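You operate a simulated robot arm through the tools that you are given. There is no shell and no other tool.

The job below is to be done with a simulated robot arm. You get a single attempt, and the scene is never put back.

## Task
Put things in order on the tailgate. At the end: the orange mesh sack from the tailgate is on the blue banded carton (marked "LINKS"); the green scrub brush stands where the red bearing block stood; the clear clip tube from the tailgate stands where the green scrub brush stood; the red bearing block is on the green first aid box; whatever was shut is shut again. Leave all else as you found it, and nothing knocked over. Set down upright: mesh sack.
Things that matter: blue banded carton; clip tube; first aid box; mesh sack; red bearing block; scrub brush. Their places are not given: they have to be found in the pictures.

It is judged by the outcome, as a careful person would: the job done as asked, and still so three seconds after it is handed in. It fails if anything else is knocked over, pushed out of place, dropped, spilled or broken.

## Robot
A 7-joint arm with a two-finger parallel gripper, fixed in place. Base frame: the origin is at the foot of the arm, x ahead of it, y to its left, z up; the work surface is at about z = 850. Readings come in mm, degrees, newtons and seconds.
With the tool pointing down near the work surface it reaches from about 300 to 700 mm from the base axis. Its first joint turns from -66.0 to 66.0 degrees. Payload 1.57 kg.
The tool frame sits at the grasp point between the pads (the TCP): z along the fingers, y along the line on which they close. The tips reach 30 mm beyond it. Largest opening 110 mm; finger width 24, thickness 12; the body of the gripper, 48 by 112 mm, starts 78 mm behind the TCP.
Orientation is told as [roll, pitch, yaw] about the base's x, y, z axes, in that order, counted from this pose: with the fingers straight down and closing along the base's y, the tool's x points along the base's -x, its y along +y and its z along -z.

## Interface
- The arm moves only by the tool servo_tool. Its argument "steps" is one flat list of numbers, 7 for each row, row after row: the shift along the tool's x, y, z in mm, then the turn, a rotation vector about the tool's x, y, z in degrees, then the gripper command, from -1 (fully open) to 1 (shut), values between in proportion. In form: [x, y, z, ax, ay, az, grip, x, y, z, ax, ay, az, grip, ...]. A call has 1 to 20 rows; each row shifts and turns the commanded pose from where the row before left it, along the tool's axes as they then stand. A row lasts 0.2 s, in which the tool goes at most 50 mm and 8.6 degrees; a call with a longer step from one row to the next is refused whole, and so is a gripper value outside its range. A pose out of reach is approached as far as the arm can. The call stops where the force on the tool passes 40 N (or 10 N more than at its start, if that is more) or the arm is blocked; 0.2 s more then pass. The fingers move at their own pace (about 108 mm/s each) and stop on an object; they squeeze with about 25 N. The grip force told is the motor's: it shows also when the fingers shut on nothing. Time passes only in rows, and 0.2 s behind the last, so rows that do not move let the fingers close. The reply holds the time, the measured pose of the TCP, the force on the tool along the base axes, the opening and the grip force, in the units named above and with some noise, with the torque about the TCP (base axes, N m) and any sound that the robot's microphone picked up, and new pictures: "pictures" is both (left out), scene, wrist or none.
- Cameras (640 x 400 px; columns grow to the right, rows downward): "scene" is fixed at [180.8, -409.8, 1398.6]; the picture's right is [0.60, -0.80, 0.00], its down [-0.51, -0.38, -0.77] and it looks along [0.62, 0.47, -0.64] (base axes); focal length 275 px, centre (320, 200). "wrist" rides on the gripper at [70, 16, -141] in the tool frame; the picture's right is [-0.23, 0.97, 0.00], its down [-0.86, -0.20, -0.48] and it looks along [-0.47, -0.11, 0.88] (tool axes); focal length 222 px, centre (320, 200).
- probe_pixels(camera, pixels): for up to 12 pixels [column, row] of the newest picture of that camera ("zoom" is the newest enlarged one), the place [x, y, z] in the base frame of the surface seen there, good to about 2 mm. No time passes.
- inspect(camera, box): a new picture of the part [left, top, right, bottom] of that camera's present view, enlarged. No time passes.
- job_done(): hands the job in; it is judged then, once.

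Unless the task says otherwise, let go and move clear before handing in.

The tools are called as a command line: name --argument value ..., lists and objects as JSON in quotes. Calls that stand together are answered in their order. servo_tool: Moves the arm, as the interface text tells. Its arguments: {"type":"object","properties":{"steps":{"type":"array","items":{"type":"number"}},"pictures":{"type":"string","enum":["both","scene","wrist","none"]}},"required":["steps"]} The other tools are called the same way: probe_pixels (camera, pixels) gives the place of the surface under pixels of a picture; inspect (camera, box) takes an enlarged picture of a part of a camera's view; job_done () hands the job in.

At the start:

```text
t: 0.0
ee_pos: [431.8, -23.7, 1191.2]
ee_rot: [0.0, 0.0, 0.0]
contact_force: [-0.8, -0.2, -0.1]
torque: [0.0, 0.02, -0.01]
width: 110.0
grasp_force: 0.0
```

scene: 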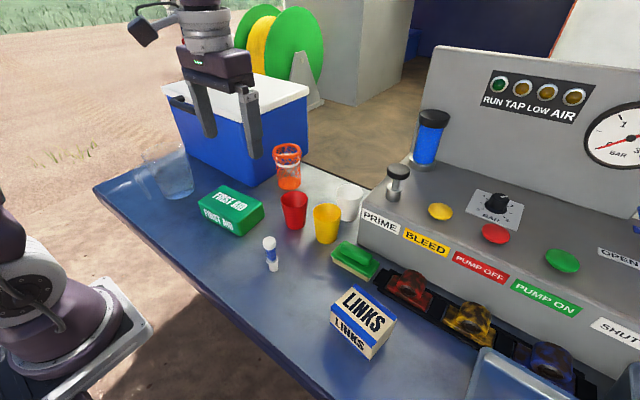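
wrist: 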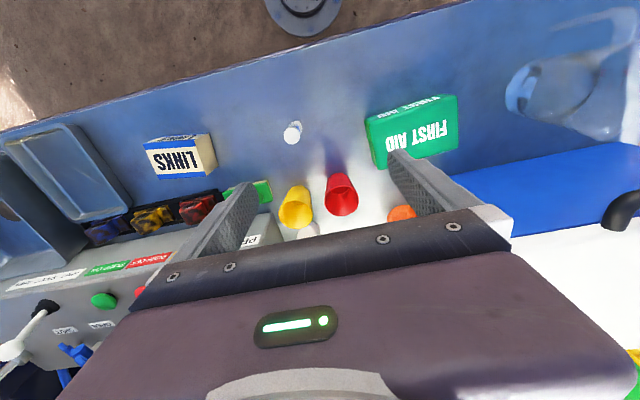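

The scene picture shows the first aid box near (230,210), an orange item near (288,165), a green brush near (355,260), the LINKS carton near (363,322), and a red block near (408,290). I'll look closer before moving.

inspect --camera "scene" --box '[180, 130, 380, 255]'

inspect --camera "scene" --box '[300, 220, 620, 400]'

inspect --camera "wrist" --box '[0, 80, 320, 280]'

inspect --camera "scene" --box '[100, 60, 320, 210]'

```text
3.20 times, centred on (280, 192) of scene
```

zoom: 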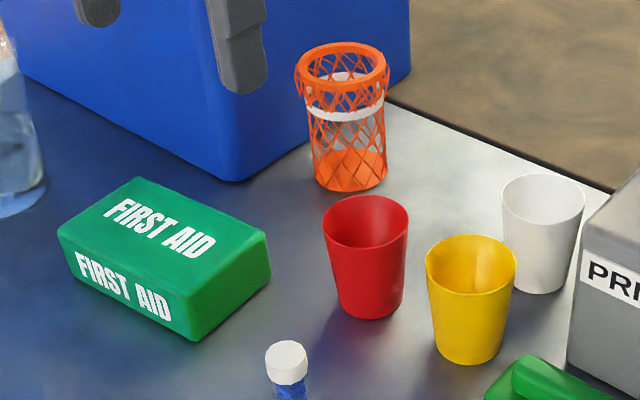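

```text
2.00 times, centred on (460, 310) of scene
```

zoom: 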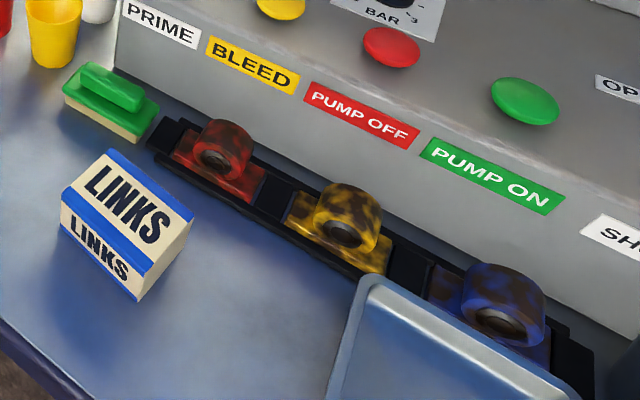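

```text
2.00 times, centred on (160, 180) of wrist
```

zoom: 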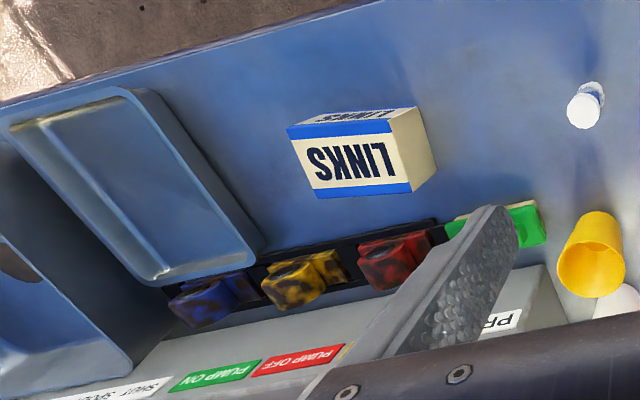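

```text
2.67 times, centred on (210, 135) of scene
```

zoom: 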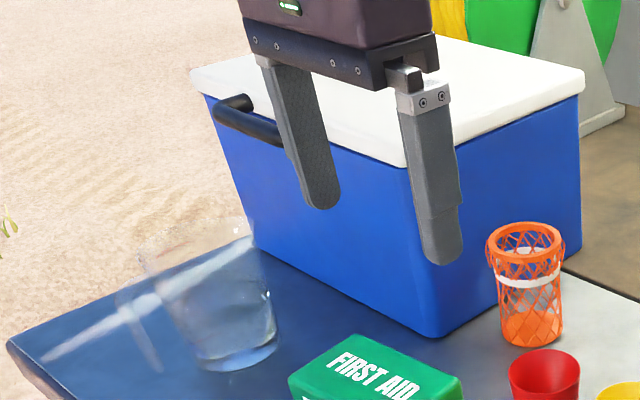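

The items look identifiable: the mesh sack by the cooler, the white-capped tube at (270,252), the brush, and the red block on a black rail. I'll probe their positions.

probe_pixels --camera "scene" --pixels '[[280, 151], [288, 187], [299, 153], [290, 145], [269, 241], [273, 268], [264, 243], [275, 243], [200, 210], [240, 237], [262, 213], [222, 188]]'

inspect --camera "scene" --box '[320, 230, 480, 330]'

```text
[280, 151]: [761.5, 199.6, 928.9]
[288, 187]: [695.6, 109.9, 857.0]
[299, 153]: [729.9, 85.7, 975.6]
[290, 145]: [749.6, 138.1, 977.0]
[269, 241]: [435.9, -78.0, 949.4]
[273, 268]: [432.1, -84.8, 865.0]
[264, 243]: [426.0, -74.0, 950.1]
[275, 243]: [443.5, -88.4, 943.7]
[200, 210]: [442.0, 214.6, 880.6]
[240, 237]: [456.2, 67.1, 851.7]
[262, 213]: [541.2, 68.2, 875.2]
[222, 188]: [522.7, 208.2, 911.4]
```

```text
4.00 times, centred on (400, 280) of scene
```

zoom: 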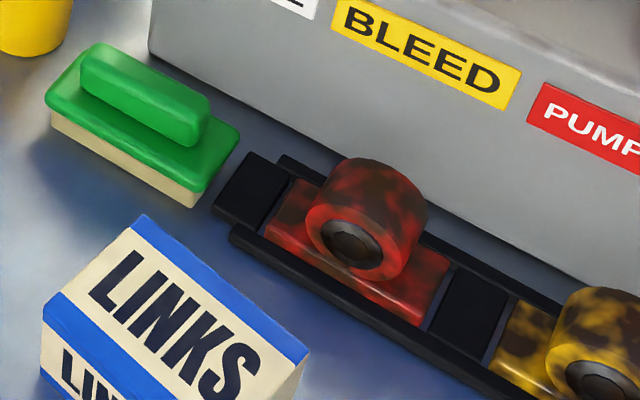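

The red block sits in a railed slot between black dividers. I'll probe the block, rail, brush and carton in this zoom.

probe_pixels --camera "zoom" --pixels '[[263, 225], [428, 318], [452, 258], [300, 188], [370, 165], [415, 210], [350, 240], [310, 225], [378, 280], [240, 240], [250, 190], [470, 310]]'

probe_pixels --camera "zoom" --pixels '[[235, 228], [420, 340], [280, 160], [430, 240], [275, 175], [52, 105], [100, 48], [238, 130], [200, 188], [80, 65], [205, 110], [140, 90]]'

probe_pixels --camera "zoom" --pixels '[[45, 310], [145, 218], [308, 352], [230, 380], [170, 290], [60, 125], [195, 205], [185, 140], [90, 90], [55, 380], [220, 210], [190, 260]]'

```text
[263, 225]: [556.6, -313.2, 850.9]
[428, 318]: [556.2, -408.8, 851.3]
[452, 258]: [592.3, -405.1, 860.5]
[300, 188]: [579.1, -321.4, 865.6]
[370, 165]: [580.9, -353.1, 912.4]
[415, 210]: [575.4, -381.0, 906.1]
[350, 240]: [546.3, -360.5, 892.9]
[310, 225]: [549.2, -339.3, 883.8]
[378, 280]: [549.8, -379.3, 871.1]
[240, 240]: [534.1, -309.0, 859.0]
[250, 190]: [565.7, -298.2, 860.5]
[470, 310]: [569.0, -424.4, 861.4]
```

```text
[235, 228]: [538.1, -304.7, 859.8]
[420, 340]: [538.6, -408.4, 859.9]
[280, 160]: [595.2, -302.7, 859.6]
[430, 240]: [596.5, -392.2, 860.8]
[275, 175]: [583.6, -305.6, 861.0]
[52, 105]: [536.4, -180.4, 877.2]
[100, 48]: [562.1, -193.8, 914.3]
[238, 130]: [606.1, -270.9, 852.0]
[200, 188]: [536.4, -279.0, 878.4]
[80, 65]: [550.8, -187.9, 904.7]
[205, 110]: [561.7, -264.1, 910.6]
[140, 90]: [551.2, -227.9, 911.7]
```

```text
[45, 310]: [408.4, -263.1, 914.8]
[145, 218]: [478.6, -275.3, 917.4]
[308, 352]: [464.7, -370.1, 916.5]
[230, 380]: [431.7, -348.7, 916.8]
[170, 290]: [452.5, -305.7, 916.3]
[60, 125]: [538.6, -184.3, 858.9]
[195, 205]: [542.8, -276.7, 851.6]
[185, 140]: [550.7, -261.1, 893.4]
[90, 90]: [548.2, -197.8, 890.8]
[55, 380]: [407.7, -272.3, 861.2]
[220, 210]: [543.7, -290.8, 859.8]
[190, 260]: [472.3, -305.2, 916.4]
```

Most footprints are known now. Next I'll probe the console edges, cups, cooler and sack detail for clearance.

probe_pixels --camera "scene" --pixels '[[358, 245], [400, 165], [385, 185], [440, 240], [560, 310], [398, 172], [398, 200], [327, 208], [327, 242], [349, 190], [294, 195], [294, 228]]'

inspect --camera "scene" --box '[260, 135, 320, 195]'

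```text
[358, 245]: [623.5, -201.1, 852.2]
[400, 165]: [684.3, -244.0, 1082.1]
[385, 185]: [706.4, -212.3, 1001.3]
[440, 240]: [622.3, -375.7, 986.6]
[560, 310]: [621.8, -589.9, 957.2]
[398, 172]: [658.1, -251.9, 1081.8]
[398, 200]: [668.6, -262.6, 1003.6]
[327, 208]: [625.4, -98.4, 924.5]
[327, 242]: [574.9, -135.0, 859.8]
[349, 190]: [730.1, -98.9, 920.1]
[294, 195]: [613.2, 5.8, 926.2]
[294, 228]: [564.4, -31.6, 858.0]
```

```text
6.67 times, centred on (290, 165) of scene
```

zoom: 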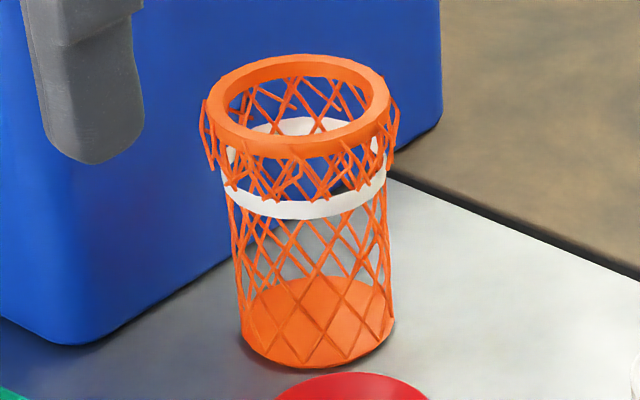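

The sack is an open mesh cylinder with a solid base and top ring. I'll probe the ring, band, base and the nearby cooler edge.

probe_pixels --camera "zoom" --pixels '[[222, 108], [305, 60], [382, 90], [300, 148], [300, 210], [315, 355], [245, 330], [388, 330], [238, 193], [375, 195], [310, 300], [360, 130]]'

probe_pixels --camera "scene" --pixels '[[255, 185], [230, 170], [264, 118], [308, 100], [300, 158], [260, 150], [200, 198], [175, 195], [230, 208], [195, 90], [306, 90], [252, 187]]'

```text
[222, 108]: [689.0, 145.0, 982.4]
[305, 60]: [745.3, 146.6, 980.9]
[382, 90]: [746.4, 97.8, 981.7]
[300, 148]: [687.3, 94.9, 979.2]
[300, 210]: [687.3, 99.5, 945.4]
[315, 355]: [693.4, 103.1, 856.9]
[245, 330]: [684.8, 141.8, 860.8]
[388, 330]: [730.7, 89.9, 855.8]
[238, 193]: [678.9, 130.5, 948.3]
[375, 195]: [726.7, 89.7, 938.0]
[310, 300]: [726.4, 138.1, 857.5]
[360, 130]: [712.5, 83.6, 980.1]
```

```text
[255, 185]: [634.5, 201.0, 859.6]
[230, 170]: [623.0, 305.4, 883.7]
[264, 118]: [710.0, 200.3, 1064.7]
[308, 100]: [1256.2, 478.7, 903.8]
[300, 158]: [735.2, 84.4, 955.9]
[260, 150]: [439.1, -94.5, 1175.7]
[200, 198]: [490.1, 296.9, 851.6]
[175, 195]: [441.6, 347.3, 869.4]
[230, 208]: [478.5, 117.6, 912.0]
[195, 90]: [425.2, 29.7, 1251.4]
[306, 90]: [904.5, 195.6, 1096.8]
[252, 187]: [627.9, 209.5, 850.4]
```

The sack's ring centre is around (716,121) with a radius near 40, top z about 982. I'll first hover over the red block to see it from the wrist.

servo_tool --steps '[-17, -42, 11, 0, 0, 0, -1, -17, -42, 11, 0, 0, 0, -1, -17, -42, 11, 0, 0, 0, -1, -17, -42, 11, 0, 0, 0, -1, -17, -42, 11, 0, 0, 0, -1, -17, -42, 11, 0, 0, 0, -1, -17, -42, 11, 0, 0, 0, -1, -17, -42, 11, 0, 0, 0, -1, 0, 0, 0, 0, 0, 0, -1]'

```text
t: 2.0
ee_pos: [535.0, -342.2, 1095.5]
ee_rot: [0.0, -0.1, -0.1]
contact_force: [-0.1, -0.3, 0.0]
torque: [-0.02, 0.03, 0.01]
width: 109.6
grasp_force: 0.0
out of reach, approached as far as the arm can: row 7, 8
```

scene: 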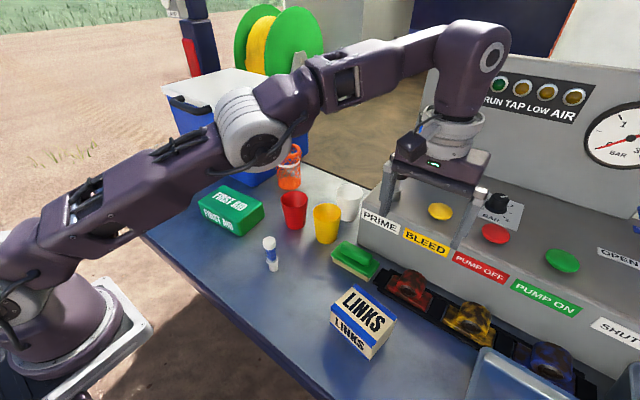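
wrist: 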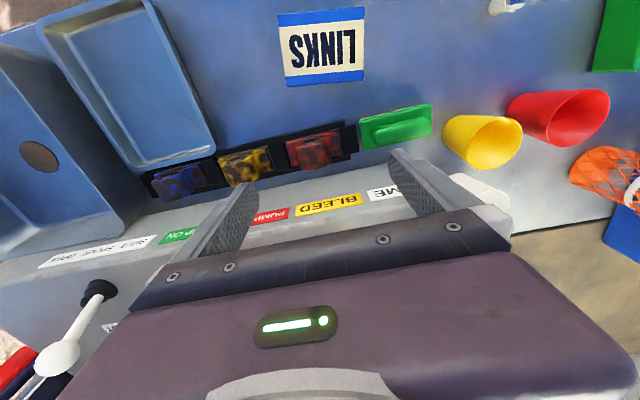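

The arm is at its reach limit at this height, (535,-342,1095). The wrist picture shows the red block at (312,150), so I'll inspect and probe it.

inspect --camera "wrist" --box '[230, 80, 470, 230]'

```text
2.67 times, centred on (350, 155) of wrist
```

zoom: 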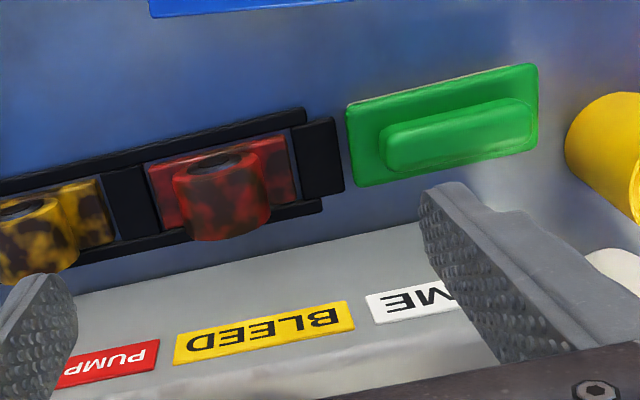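

probe_pixels --camera "zoom" --pixels '[[290, 140], [298, 195], [152, 170], [165, 225], [180, 185], [265, 165], [225, 200], [140, 160], [145, 230], [305, 130], [300, 115], [318, 208]]'

probe_pixels --camera "zoom" --pixels '[[350, 108], [535, 68], [535, 148], [360, 183], [385, 135], [528, 105], [390, 165], [528, 135], [300, 140], [300, 200], [155, 220], [600, 240]]'

```text
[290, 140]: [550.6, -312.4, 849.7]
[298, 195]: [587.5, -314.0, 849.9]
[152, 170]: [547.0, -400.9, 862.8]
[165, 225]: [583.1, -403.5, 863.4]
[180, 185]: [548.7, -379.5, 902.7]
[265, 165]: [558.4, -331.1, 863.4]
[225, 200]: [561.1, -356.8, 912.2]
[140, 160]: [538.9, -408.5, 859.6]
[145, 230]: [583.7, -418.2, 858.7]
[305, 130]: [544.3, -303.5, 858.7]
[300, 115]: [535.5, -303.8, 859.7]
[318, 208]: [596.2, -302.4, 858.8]
```

```text
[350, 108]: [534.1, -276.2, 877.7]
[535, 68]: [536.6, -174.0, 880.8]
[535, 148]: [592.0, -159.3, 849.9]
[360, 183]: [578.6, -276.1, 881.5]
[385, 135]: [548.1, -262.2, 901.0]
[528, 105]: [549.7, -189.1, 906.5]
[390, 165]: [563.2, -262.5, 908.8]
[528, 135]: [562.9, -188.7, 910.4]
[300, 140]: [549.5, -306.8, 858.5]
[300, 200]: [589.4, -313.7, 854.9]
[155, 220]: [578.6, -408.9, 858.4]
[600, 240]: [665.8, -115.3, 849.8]
```

The block is about x 545–587, y −316 to −403, with its bearing ring up to z 912 and a slot of about 96 × 47 mm. I'll descend 100 mm and see where the commanded pose lies after the reach limit.

servo_tool --steps '[0, 0, 35, 0, 0, 0, -1, 0, 0, 35, 0, 0, 0, -1, 0, 0, 30, 0, 0, 0, -1, 0, 0, 0, 0, 0, 0, -1]' --pictures "wrist"

inspect --camera "wrist" --box '[200, 100, 440, 250]'

```text
t: 3.0
ee_pos: [537.2, -339.9, 995.8]
ee_rot: [0.1, 0.1, 0.0]
contact_force: [-0.4, -0.3, 0.0]
torque: [-0.01, 0.06, -0.01]
width: 110.0
grasp_force: 0.0
```

wrist: 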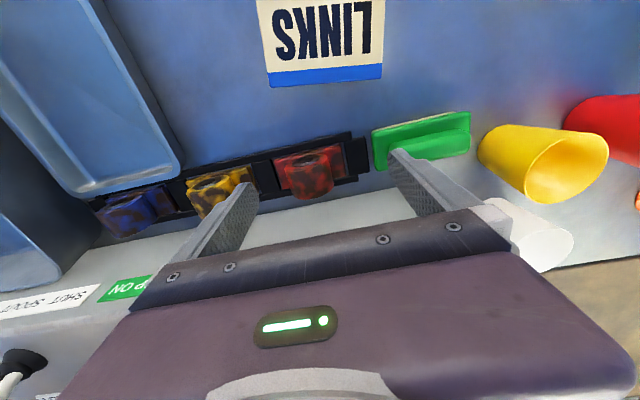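

```text
2.67 times, centred on (320, 175) of wrist
```

zoom: 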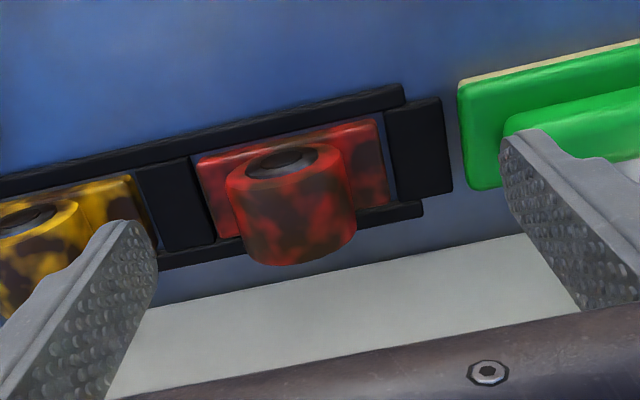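

The commanded pose follows what was reached, now (537,-340,996). I'll refine the block, slot and brush measurements from here.

probe_pixels --camera "zoom" --pixels '[[198, 160], [375, 122], [388, 203], [216, 236], [232, 200], [350, 170], [290, 200], [392, 140], [204, 190], [280, 165], [240, 185], [335, 160]]'

inspect --camera "wrist" --box '[360, 90, 520, 190]'

```text
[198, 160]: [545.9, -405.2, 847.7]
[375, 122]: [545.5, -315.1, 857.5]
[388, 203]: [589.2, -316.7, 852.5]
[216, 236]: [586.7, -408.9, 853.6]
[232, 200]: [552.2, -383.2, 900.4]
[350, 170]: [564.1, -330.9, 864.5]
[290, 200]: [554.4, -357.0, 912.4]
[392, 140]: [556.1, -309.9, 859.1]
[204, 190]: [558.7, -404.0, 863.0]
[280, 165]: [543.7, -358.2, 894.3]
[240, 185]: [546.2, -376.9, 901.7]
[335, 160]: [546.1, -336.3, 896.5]
```

```text
4.00 times, centred on (440, 140) of wrist
```

zoom: 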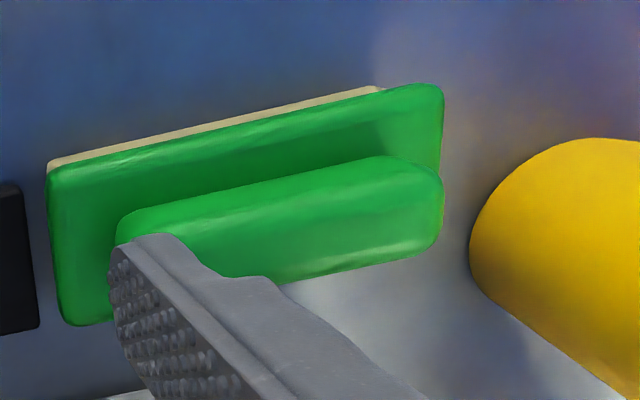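

The block is centred near (566,−360), and the fingers fit between neighbours. I'll move over it and descend to z≈898, still open.

servo_tool --steps '[0, 0, 30, 0, 0, 0, -1, -15, -10, 0, 0, 0, 0, -1, -14, -9.5, 0, 0, 0, 0, -1, 0, 0, 20, 0, 0, 0, -1, 0, 0, 20, 0, 0, 0, -1, 0, 0, 14, 0, 0, 0, -1, 0, 0, 10, 0, 0, 0, -1, 0, 0, 0, 0, 0, 0, -1]'

```text
t: 4.8
ee_pos: [564.2, -359.6, 902.0]
ee_rot: [0.0, 0.0, 0.0]
contact_force: [0.1, 0.1, 0.4]
torque: [0.0, -0.02, 0.0]
width: 109.8
grasp_force: 0.0
```

scene: 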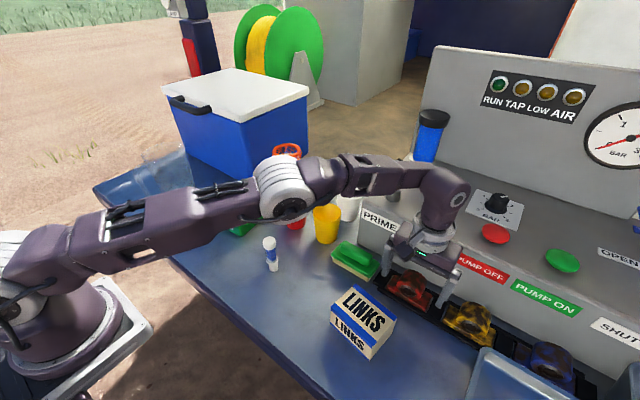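
wrist: 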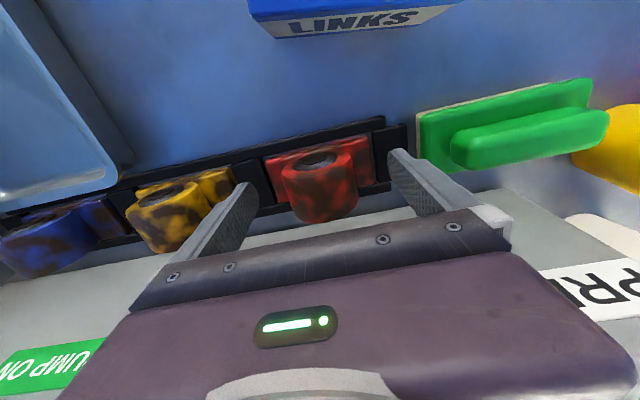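

The block sits between the fingers at (318,185) in the wrist view. I'll lower 4 mm more and close.

servo_tool --steps '[-1.5, 0.5, 4, 0, 0, 0, -1, 0, 0, 0, 0, 0, 0, 0.2, 0, 0, 0, 0, 0, 0, 1, 0, 0, 0, 0, 0, 0, 1, 0, 0, 0, 0, 0, 0, 1]' --pictures "wrist"

```text
t: 6.0
ee_pos: [566.3, -360.3, 897.8]
ee_rot: [0.1, 0.0, 0.1]
contact_force: [0.0, 0.7, 0.3]
torque: [-0.04, 0.05, 0.01]
width: 51.9
grasp_force: 24.9
```

wrist: 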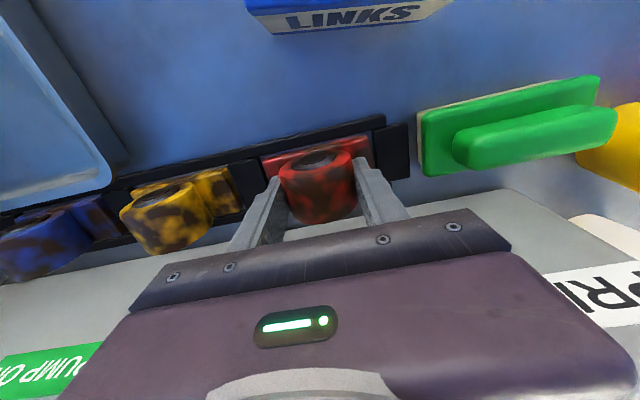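

The grip holds at 52 mm with 25 N. I'll lift straight up slowly.

servo_tool --steps '[0, 0, -8, 0, 0, 0, 1, 0, 0, -15, 0, 0, 0, 1, 0, 0, -20, 0, 0, 0, 1, 0, 0, -25, 0, 0, 0, 1, 0, 0, -25, 0, 0, 0, 1, 0, 0, 0, 0, 0, 0, 1]'

```text
t: 7.4
ee_pos: [564.5, -360.1, 985.4]
ee_rot: [0.1, 0.1, 0.2]
contact_force: [0.1, 0.4, 0.6]
torque: [0.04, -0.03, 0.0]
width: 0.0
grasp_force: 21.8
out of reach, approached as far as the arm can: row 5
```

scene: 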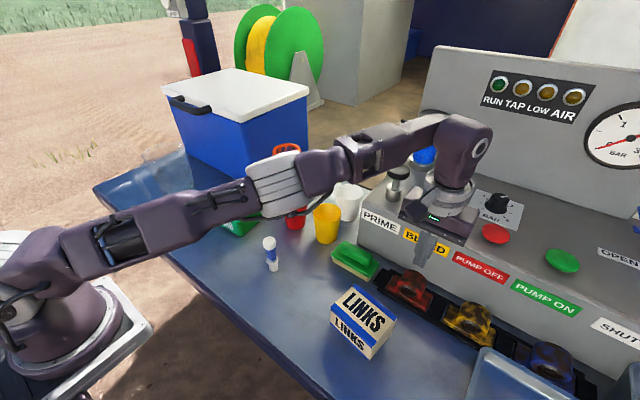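
wrist: 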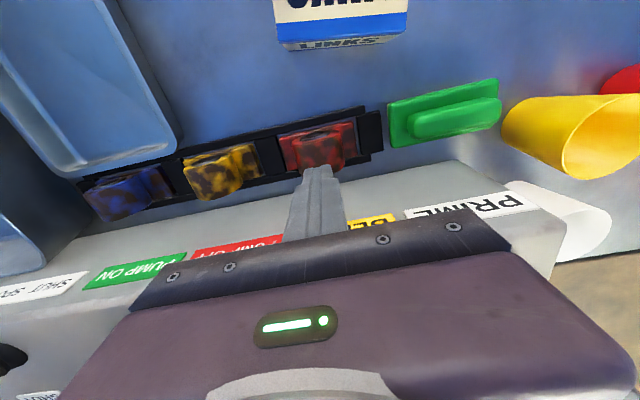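

The fingers closed to 0 mm, so the block slipped out and is still in its slot. I'll check that it hasn't moved and look at its surface.

inspect --camera "scene" --box '[370, 255, 450, 305]'

inspect --camera "wrist" --box '[240, 90, 400, 190]'

```text
8.00 times, centred on (410, 280) of scene
```

zoom: 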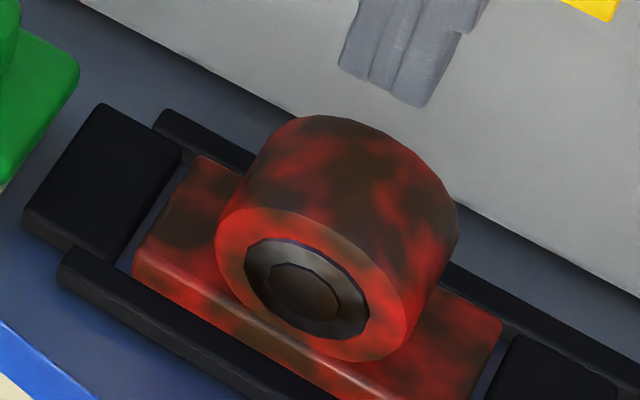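

```text
4.00 times, centred on (320, 140) of wrist
```

zoom: 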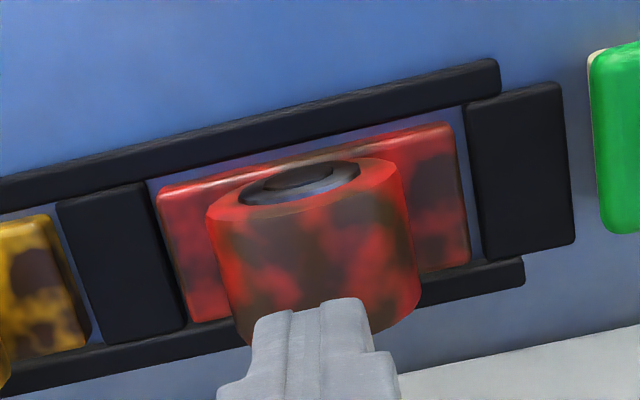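

The mottled dark film suggests the block is greasy. I'll probe the bearing bore and the block profile to find a positive hold.

inspect --camera "scene" --box '[370, 255, 450, 305]'

probe_pixels --camera "zoom" --pixels '[[305, 290], [260, 265], [350, 310], [225, 240], [395, 335], [290, 215], [340, 350], [280, 150], [400, 200], [310, 240], [310, 330], [320, 150]]'

probe_pixels --camera "scene" --pixels '[[433, 233], [446, 228], [408, 285], [403, 290], [418, 292], [395, 283]]'

```text
8.00 times, centred on (410, 280) of scene
```

zoom: 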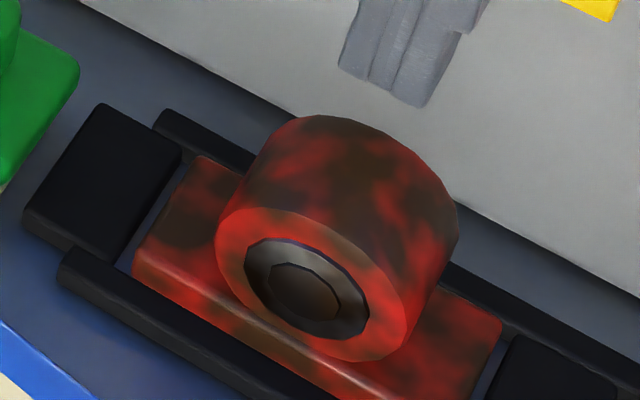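

```text
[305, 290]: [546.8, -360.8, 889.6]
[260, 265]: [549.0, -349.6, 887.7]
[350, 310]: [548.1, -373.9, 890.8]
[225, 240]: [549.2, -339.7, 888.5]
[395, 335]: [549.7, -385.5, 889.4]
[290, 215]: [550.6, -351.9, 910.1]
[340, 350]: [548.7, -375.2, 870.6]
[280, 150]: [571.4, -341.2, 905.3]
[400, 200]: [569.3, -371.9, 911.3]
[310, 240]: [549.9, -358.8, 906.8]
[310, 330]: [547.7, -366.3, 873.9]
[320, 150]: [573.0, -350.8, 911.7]
```

```text
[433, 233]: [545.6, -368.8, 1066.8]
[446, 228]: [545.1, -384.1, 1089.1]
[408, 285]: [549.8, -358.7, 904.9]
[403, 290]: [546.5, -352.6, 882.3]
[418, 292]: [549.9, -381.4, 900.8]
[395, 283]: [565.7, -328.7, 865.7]
```

The bore is solid, so friction is all there is. I'll re-grip a bit lower and lift in tiny steps to read the load.

servo_tool --steps '[-1.5, -0.5, 0, 0, 0, 0, -1, 0, 0, 0, 0, 0, 0, -1, 0, 0, 25, 0, 0, 0, -1, 0, 0, 25, 0, 0, 0, -1, 0, 0, 20, 0, 0, 0, -1, 0, 0, 10, 0, 0, 0, -1, 0, 0, 9, 0, 0, 0, -1, 0, 0, 0, 0, 0, 0, 0.2, 0, 0, 0, 0, 0, 0, 1, 0, 0, 0, 0, 0, 0, 1, 0, 0, 0, 0, 0, 0, 1]' --pictures "wrist"

servo_tool --steps '[0, 0, -1, 0, 0, 0, 1, 0, 0, -1, 0, 0, 0, 1, 0, 0, -1, 0, 0, 0, 1]' --pictures "none"

servo_tool --steps '[0, 0, -1, 0, 0, 0, 1, 0, 0, -1, 0, 0, 0, 1, 0, 0, -1, 0, 0, 0, 1]' --pictures "wrist"

```text
t: 9.8
ee_pos: [568.8, -358.9, 896.5]
ee_rot: [-0.1, 0.0, 0.0]
contact_force: [0.2, -1.1, -0.8]
torque: [-0.11, -0.03, -0.02]
width: 51.5
grasp_force: 25.5
```

wrist: 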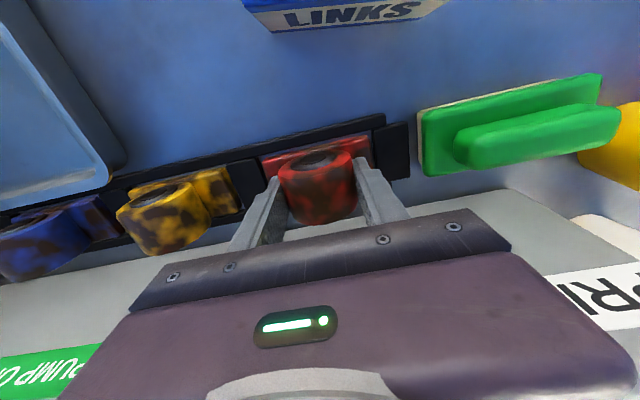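

```text
t: 10.6
ee_pos: [567.5, -358.0, 899.7]
ee_rot: [-0.1, 0.0, 0.1]
contact_force: [-0.1, 0.1, -4.5]
torque: [0.0, -0.03, 0.0]
width: 51.9
grasp_force: 24.4
```

```text
t: 11.4
ee_pos: [566.7, -358.7, 902.7]
ee_rot: [0.0, 0.0, 0.1]
contact_force: [0.3, 0.3, -4.2]
torque: [0.0, -0.02, 0.01]
width: 52.0
grasp_force: 25.0
```

wrist: 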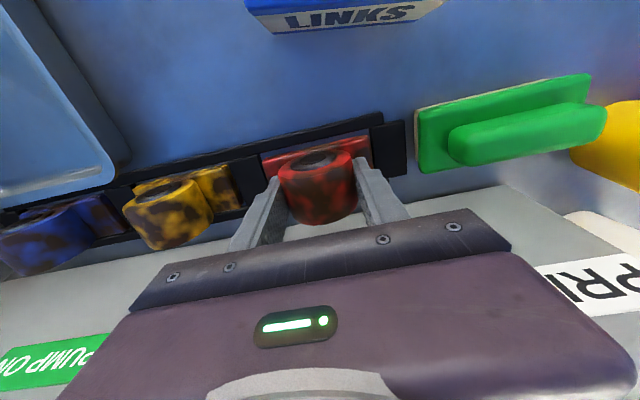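

The tool carries about 4.3 N downward. I'll check whether the block has risen or is slipping.

probe_pixels --camera "wrist" --pixels '[[322, 185], [318, 175], [270, 165], [365, 150], [322, 200], [358, 165]]'

probe_pixels --camera "scene" --pixels '[[412, 275], [408, 285], [395, 283], [425, 299], [403, 290]]'

inspect --camera "scene" --box '[370, 255, 450, 305]'

```text
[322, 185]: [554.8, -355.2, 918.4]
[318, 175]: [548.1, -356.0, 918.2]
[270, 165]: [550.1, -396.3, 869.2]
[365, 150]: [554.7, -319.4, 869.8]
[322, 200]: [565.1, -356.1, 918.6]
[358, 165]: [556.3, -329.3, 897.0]
```

```text
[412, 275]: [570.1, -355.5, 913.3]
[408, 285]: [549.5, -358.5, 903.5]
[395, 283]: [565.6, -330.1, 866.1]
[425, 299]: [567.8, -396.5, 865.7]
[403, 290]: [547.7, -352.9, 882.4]
```

```text
8.00 times, centred on (410, 280) of scene
```

zoom: 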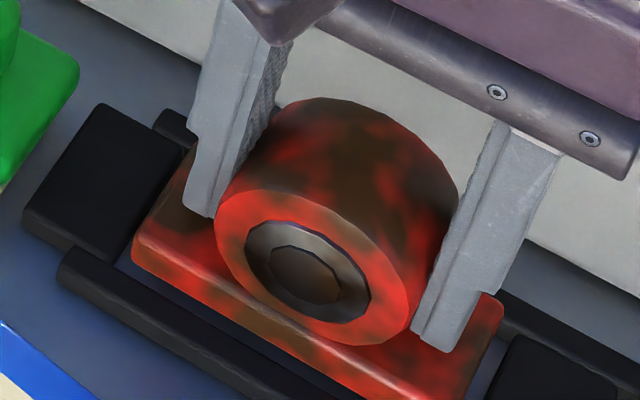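

The block has risen 6 mm (top now z 918), so it holds at slow speed; it weighs about 4.3 N. I'll keep lifting gently.

servo_tool --steps '[0, 0, -1.5, 0, 0, 0, 1, 0, 0, -2, 0, 0, 0, 1, 0, 0, -2.5, 0, 0, 0, 1, 0, 0, -3, 0, 0, 0, 1, 0, 0, -3, 0, 0, 0, 1, 0, 0, -3, 0, 0, 0, 1, 0, 0, -3, 0, 0, 0, 1, 0, 0, -3, 0, 0, 0, 1, 0, 0, -2, 0, 0, 0, 1, 0, 0, -1, 0, 0, 0, 1]'

probe_pixels --camera "wrist" --pixels '[[322, 185], [318, 175], [270, 165], [365, 150], [322, 200]]'

```text
t: 13.6
ee_pos: [567.9, -358.6, 925.6]
ee_rot: [0.0, 0.0, 0.1]
contact_force: [0.2, 0.4, -4.1]
torque: [-0.02, -0.02, -0.01]
width: 52.1
grasp_force: 25.3
```

scene: 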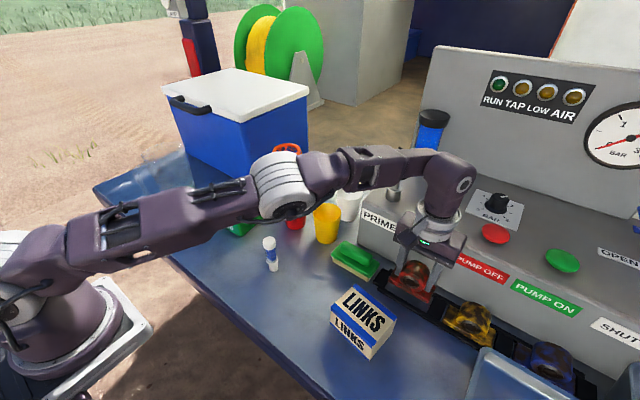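
wrist: 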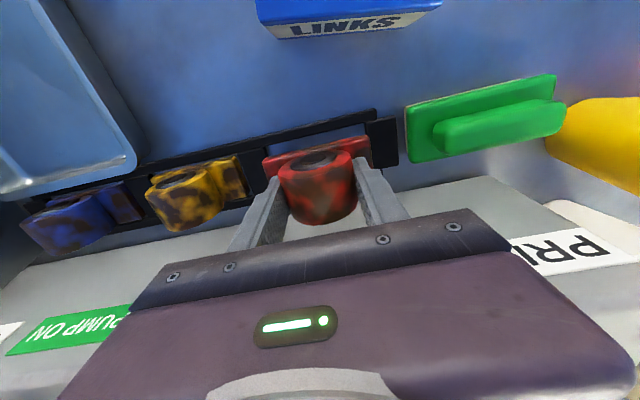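

```text
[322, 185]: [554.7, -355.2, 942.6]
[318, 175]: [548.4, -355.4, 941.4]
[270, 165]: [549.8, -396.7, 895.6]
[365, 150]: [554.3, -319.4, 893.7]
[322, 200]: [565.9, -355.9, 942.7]
```

The block still holds with no slip (top 942 at TCP 926). I'll rise gently while drawing back toward x≈505, a lane clear of the carton and brush.

servo_tool --steps '[0, 0, -1, 0, 0, 0, 1, 0, 0, -2, 0, 0, 0, 1, 0, 0, -3, 0, 0, 0, 1, 1, 0, -4, 0, 0, 0, 1, 2, 0, -4, 0, 0, 0, 1, 3, 0, -4, 0, 0, 0, 1, 4, 0, -4, 0, 0, 0, 1, 5, 0, -4, 0, 0, 0, 1, 5, 0, -4, 0, 0, 0, 1, 5, 0, -4, 0, 0, 0, 1, 5, 0, -4, 0, 0, 0, 1, 5, 0, -4, 0, 0, 0, 1, 5, 0, -4, 0, 0, 0, 1, 5, 0, -4, 0, 0, 0, 1, 5, 0, -3, 0, 0, 0, 1, 4, 0, -2, 0, 0, 0, 1, 3, 0, -1, 0, 0, 0, 1, 2, 0, 0, 0, 0, 0, 1, 1, 0, 0, 0, 0, 0, 1]'

```text
t: 17.6
ee_pos: [507.5, -360.4, 980.9]
ee_rot: [0.0, 0.0, 0.0]
contact_force: [0.7, 0.1, -3.8]
torque: [0.0, -0.01, 0.04]
width: 51.6
grasp_force: 25.0
```

scene: 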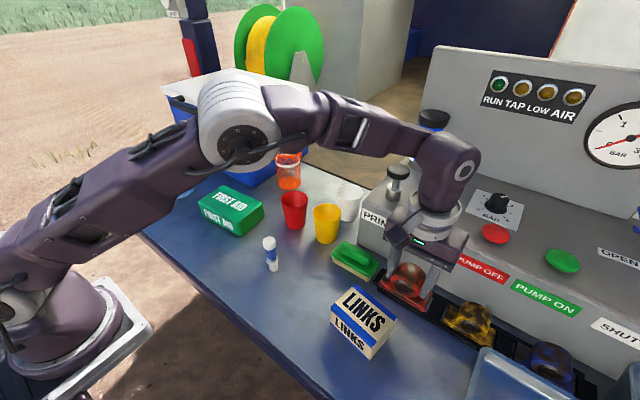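
wrist: 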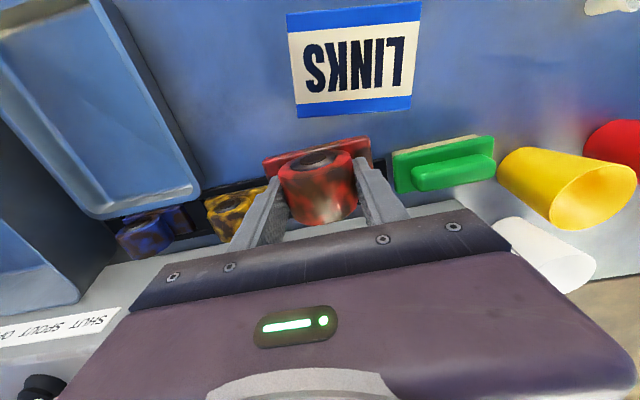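

Still holding at (507,−360,981). The first aid box is visible at (230,210), so I'll measure its top precisely before carrying.

inspect --camera "scene" --box '[190, 175, 270, 245]'

```text
5.71 times, centred on (230, 210) of scene
```

zoom: 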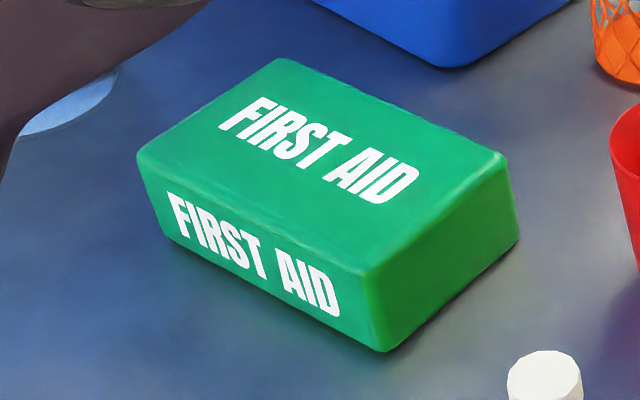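

probe_pixels --camera "zoom" --pixels '[[142, 158], [278, 64], [500, 160], [368, 268], [320, 165], [548, 360], [510, 375], [580, 375], [512, 392], [578, 392], [615, 120], [635, 260]]'

probe_pixels --camera "scene" --pixels '[[284, 200], [306, 200], [294, 192], [294, 206], [316, 212], [338, 212], [327, 205], [288, 222], [302, 226]]'

```text
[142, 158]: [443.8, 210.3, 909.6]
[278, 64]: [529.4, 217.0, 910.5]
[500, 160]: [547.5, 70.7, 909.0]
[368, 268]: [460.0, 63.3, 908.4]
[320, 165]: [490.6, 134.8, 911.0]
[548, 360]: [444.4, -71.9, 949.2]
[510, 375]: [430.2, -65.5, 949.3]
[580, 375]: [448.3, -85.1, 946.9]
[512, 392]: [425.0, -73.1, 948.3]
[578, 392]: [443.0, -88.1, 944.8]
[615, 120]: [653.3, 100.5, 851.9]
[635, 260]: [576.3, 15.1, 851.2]
```

```text
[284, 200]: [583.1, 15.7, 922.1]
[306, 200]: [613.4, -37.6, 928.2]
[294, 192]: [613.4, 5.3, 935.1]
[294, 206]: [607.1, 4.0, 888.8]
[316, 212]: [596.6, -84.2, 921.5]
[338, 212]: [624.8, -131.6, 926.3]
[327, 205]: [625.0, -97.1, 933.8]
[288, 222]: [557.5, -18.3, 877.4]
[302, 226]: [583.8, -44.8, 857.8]
```

The box top centre is (495,140), z 910, about 86 × 147 mm. I'll carry the block along the x≈505 lane with gentle ramps.

servo_tool --steps '[0, 2, 0, 0, 0, 0, 1, 0, 4, 0, 0, 0, 0, 1, 0, 6, 0, 0, 0, 0, 1, 0, 8, 0, 0, 0, 0, 1, 0, 10, 0, 0, 0, 0, 1, 0, 12, 0, 0, 0, 0, 1, 0, 14, 0, 0, 0, 0, 1, 0, 16, 0, 0, 0, 0, 1, 0, 16, 0, 0, 0, 0, 1, 0, 16, 0, 0, 0, 0, 1, 0, 16, 0, 0, 0, 0, 1, 0, 16, 0, 0, 0, 0, 1, 0, 14, 0, 0, 0, 0, 1, 0, 12, 0, 0, 0, 0, 1, 0, 10, 0, 0, 0, 0, 1, 0, 8, 0, 0, 0, 0, 1, 0, 6, 0, 0, 0, 0, 1, 0, 4, 0, 0, 0, 0, 1, 0, 2, 0, 0, 0, 0, 1, 0, 1, 0, 0, 0, 0, 1]'

```text
t: 21.8
ee_pos: [508.0, -165.4, 981.4]
ee_rot: [0.0, 0.0, 0.0]
contact_force: [0.2, 0.2, -3.4]
torque: [0.01, 0.0, -0.01]
width: 52.0
grasp_force: 24.7
```

scene: 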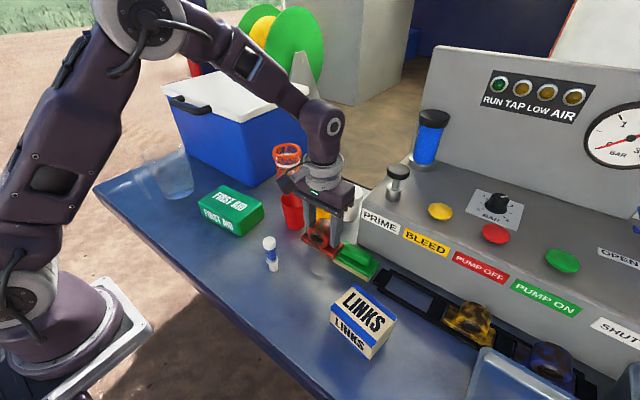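
wrist: 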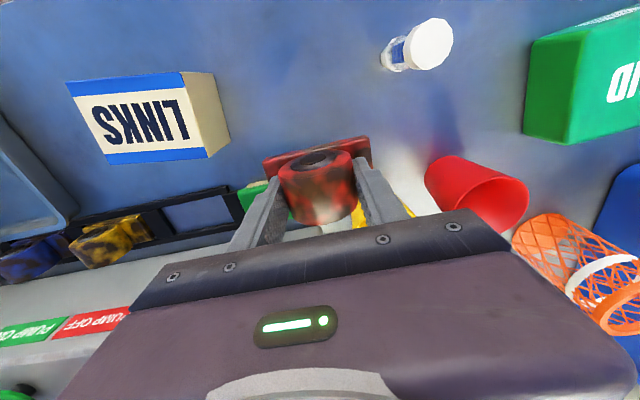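

The block is still firmly held and level. I'll continue toward the box.

servo_tool --steps '[0, 2, 0, 0, 0, 0, 1, 0, 4, 0, 0, 0, 0, 1, 0, 6, 0, 0, 0, 0, 1, 0, 8, 0, 0, 0, 0, 1, 0, 10, 0, 0, 0, 0, 1, 0, 12, 0, 0, 0, 0, 1, 0, 14, 0, 0, 0, 0, 1, 0, 16, 0, 0, 0, 0, 1, 0, 16, 0, 0, 0, 0, 1, 0, 16, 0, 0, 0, 0, 1, 0, 16, 0, 0, 0, 0, 1, 0, 16, 0, 0, 0, 0, 1, 0, 14, 0, 0, 0, 0, 1, 0, 12, 0, 0, 0, 0, 1, 0, 10, 0, 0, 0, 0, 1, 0, 8, 0, 0, 0, 0, 1, 0, 6, 0, 0, 0, 0, 1, 0, 4, 0, 0, 0, 0, 1, 0, 2, 0, 0, 0, 0, 1, 0, 1, 0, 0, 0, 0, 1]' --pictures "wrist"

servo_tool --steps '[0, 2, 0, 0, 0, 0, 1, 1, 4, 0, 0, 0, 0, 1, 1, 6, 0, 0, 0, 0, 1, 1, 8, 0, 0, 0, 0, 1, 1, 10, 0, 0, 0, 0, 1, 2, 12, 0, 0, 0, 0, 1, 2, 14, 0, 0, 0, 0, 1, 2, 14, 0, 0, 0, 0, 1, 1, 12, 0, 0, 0, 0, 1, 1, 10, 0, 0, 0, 0, 1, 0, 8, 0, 0, 0, 0, 1, 0, 6, 0, 0, 0, 0, 1, 0, 4, 0, 0, 0, 0, 1, 0, 2, 0, 0, 0, 0, 1, 0, 0, 0, 0, 0, 0, 1]'

```text
t: 26.0
ee_pos: [507.6, 26.4, 981.2]
ee_rot: [0.0, 0.0, 0.0]
contact_force: [-0.3, 0.6, -2.8]
torque: [0.0, 0.0, -0.01]
width: 51.8
grasp_force: 25.2
```

wrist: 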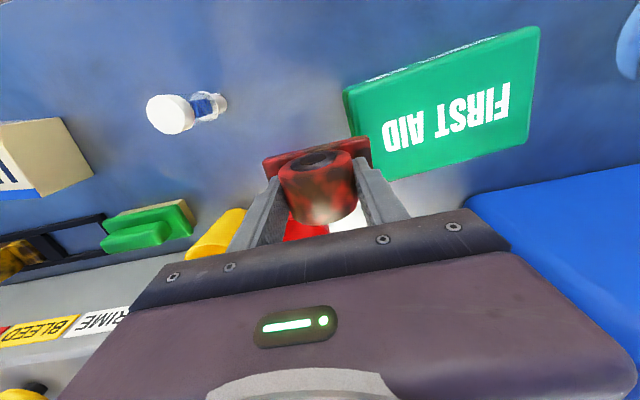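

```text
t: 29.2
ee_pos: [495.5, 138.8, 981.7]
ee_rot: [-0.1, 0.0, 0.0]
contact_force: [-0.3, 1.0, -4.4]
torque: [-0.01, 0.0, 0.0]
width: 52.1
grasp_force: 25.2
```

scene: 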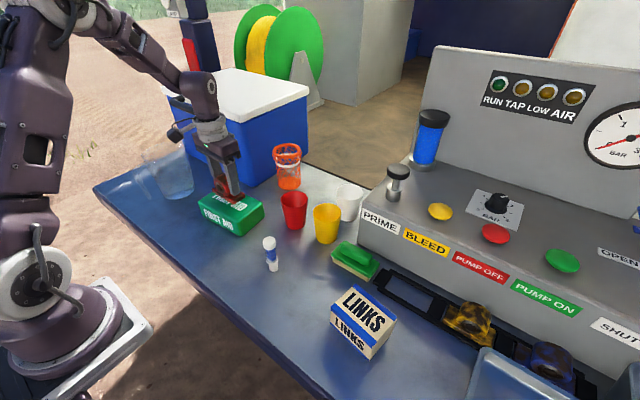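
wrist: 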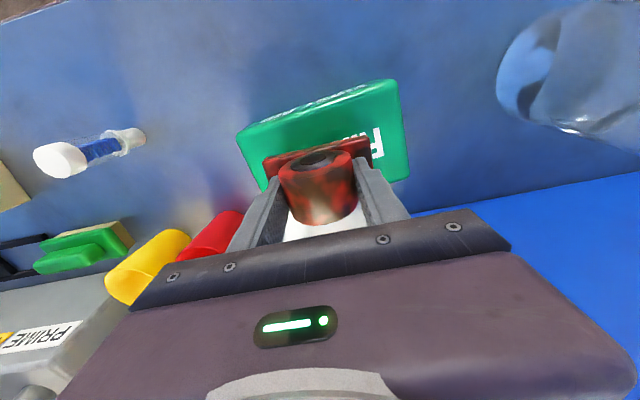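

The block is over the box centre. I'll lower gently and watch the force for contact.

servo_tool --steps '[0, 0, 1, 0, 0, 0, 1, 0, 0, 2, 0, 0, 0, 1, 0, 0, 3, 0, 0, 0, 1, 0, 0, 3, 0, 0, 0, 1, 0, 0, 3, 0, 0, 0, 1, 0, 0, 3, 0, 0, 0, 1, 0, 0, 2, 0, 0, 0, 1, 0, 0, 1, 0, 0, 0, 1]' --pictures "none"

servo_tool --steps '[0, 0, 1, 0, 0, 0, 1, 0, 0, 1, 0, 0, 0, 1]' --pictures "none"

servo_tool --steps '[0, 0, 1, 0, 0, 0, 1, 0, 0, 1, 0, 0, 0, 1]' --pictures "both"

```text
t: 31.0
ee_pos: [493.9, 138.8, 964.7]
ee_rot: [0.1, -0.1, -0.1]
contact_force: [0.2, -0.8, -4.0]
torque: [-0.01, -0.06, 0.01]
width: 51.8
grasp_force: 24.7
```

```text
t: 31.6
ee_pos: [495.0, 137.8, 962.8]
ee_rot: [0.0, 0.1, 0.0]
contact_force: [0.3, 0.1, -3.6]
torque: [0.03, -0.03, -0.03]
width: 51.9
grasp_force: 24.8
```

```text
t: 32.2
ee_pos: [495.0, 138.6, 960.6]
ee_rot: [-0.1, -0.1, 0.0]
contact_force: [0.2, -0.1, -4.1]
torque: [0.0, -0.01, 0.01]
width: 51.9
grasp_force: 24.7
```

scene: 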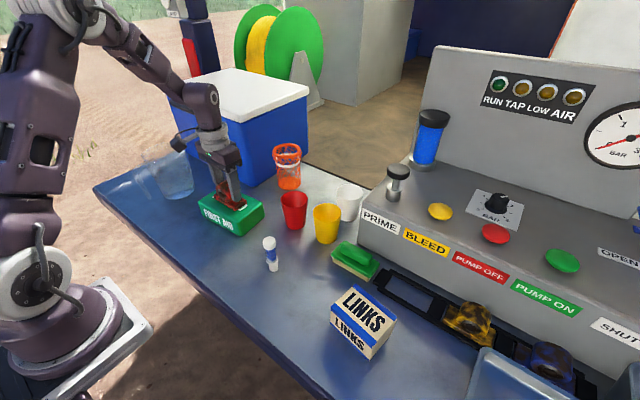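
wrist: 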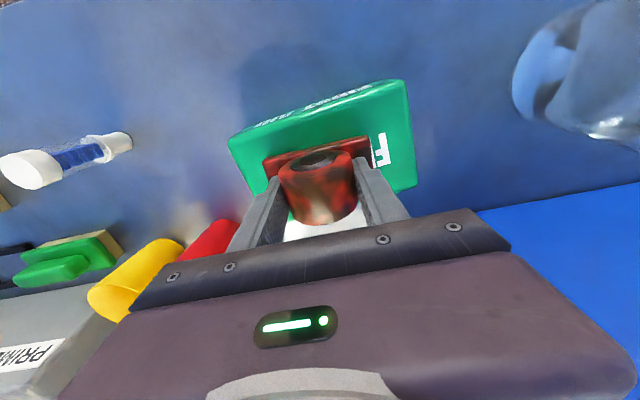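

Still carrying 4 N; contact is expected around z 957. I'll go on in 1 mm steps.

servo_tool --steps '[0, 0, 1, 0, 0, 0, 1, 0, 0, 1, 0, 0, 0, 1]' --pictures "none"

servo_tool --steps '[0, 0, 1, 0, 0, 0, 1, 0, 0, 1, 0, 0, 0, 1]' --pictures "both"

inspect --camera "scene" --box '[190, 160, 270, 240]'

```text
t: 32.8
ee_pos: [494.8, 139.2, 958.3]
ee_rot: [0.0, 0.0, 0.0]
contact_force: [-0.6, -0.1, -4.1]
torque: [0.01, -0.02, -0.01]
width: 51.6
grasp_force: 24.7
```

```text
t: 33.4
ee_pos: [496.0, 138.9, 956.5]
ee_rot: [0.0, 0.0, 0.2]
contact_force: [0.2, -1.1, -4.8]
torque: [-0.01, -0.01, -0.01]
width: 52.0
grasp_force: 25.0
```

scene: 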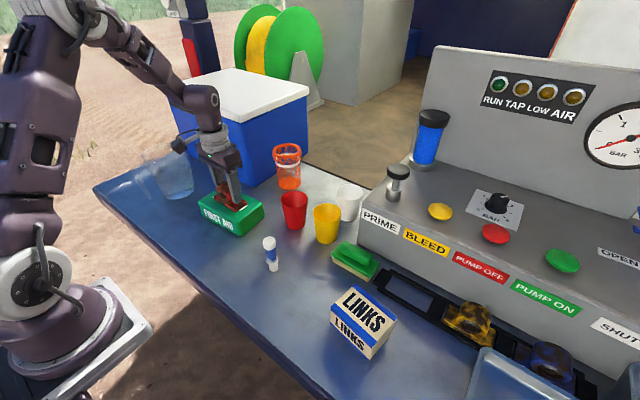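
wrist: 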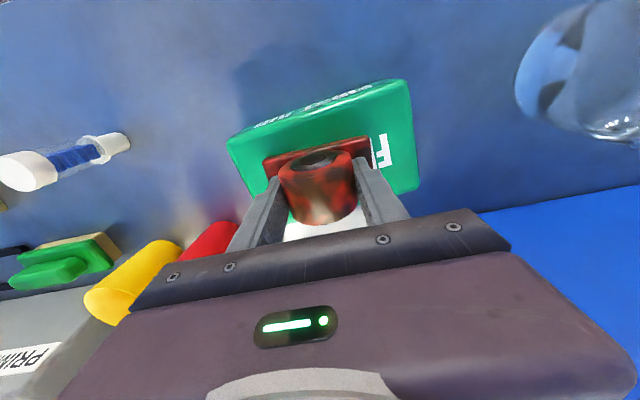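

```text
5.00 times, centred on (230, 200) of scene
```

zoom: 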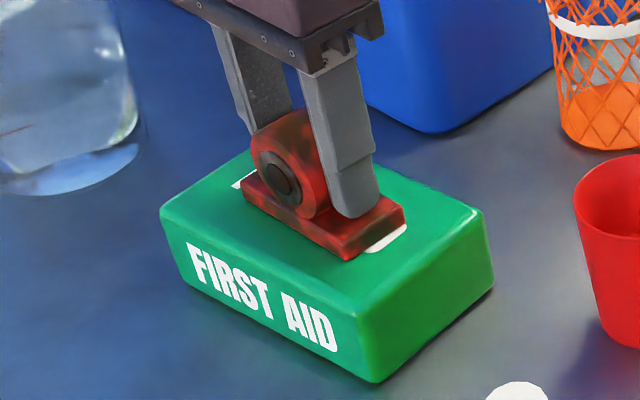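

Very close to contact. I'll continue in small steps until the force drops.

servo_tool --steps '[0, 0, 1, 0, 0, 0, 1, 0, 0, 0.5, 0, 0, 0, 1]' --pictures "none"

servo_tool --steps '[0, 0, 1, 0, 0, 0, 1, 0, 0, 0, 0, 0, 0, 1]' --pictures "none"

inspect --camera "scene" --box '[190, 160, 270, 240]'

```text
t: 34.0
ee_pos: [495.0, 139.4, 955.4]
ee_rot: [0.1, -0.1, 0.1]
contact_force: [-4.7, -0.6, 20.3]
torque: [-0.29, 0.09, -0.08]
width: 51.9
grasp_force: 25.3
```

```text
t: 34.6
ee_pos: [496.1, 138.2, 952.7]
ee_rot: [-0.1, -0.1, 0.0]
contact_force: [0.6, -1.3, 21.6]
torque: [-0.07, -0.11, -0.02]
width: 52.0
grasp_force: 24.8
```

```text
5.00 times, centred on (230, 200) of scene
```

zoom: 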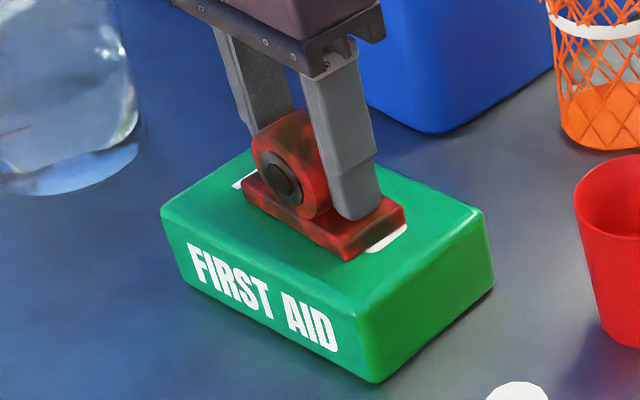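

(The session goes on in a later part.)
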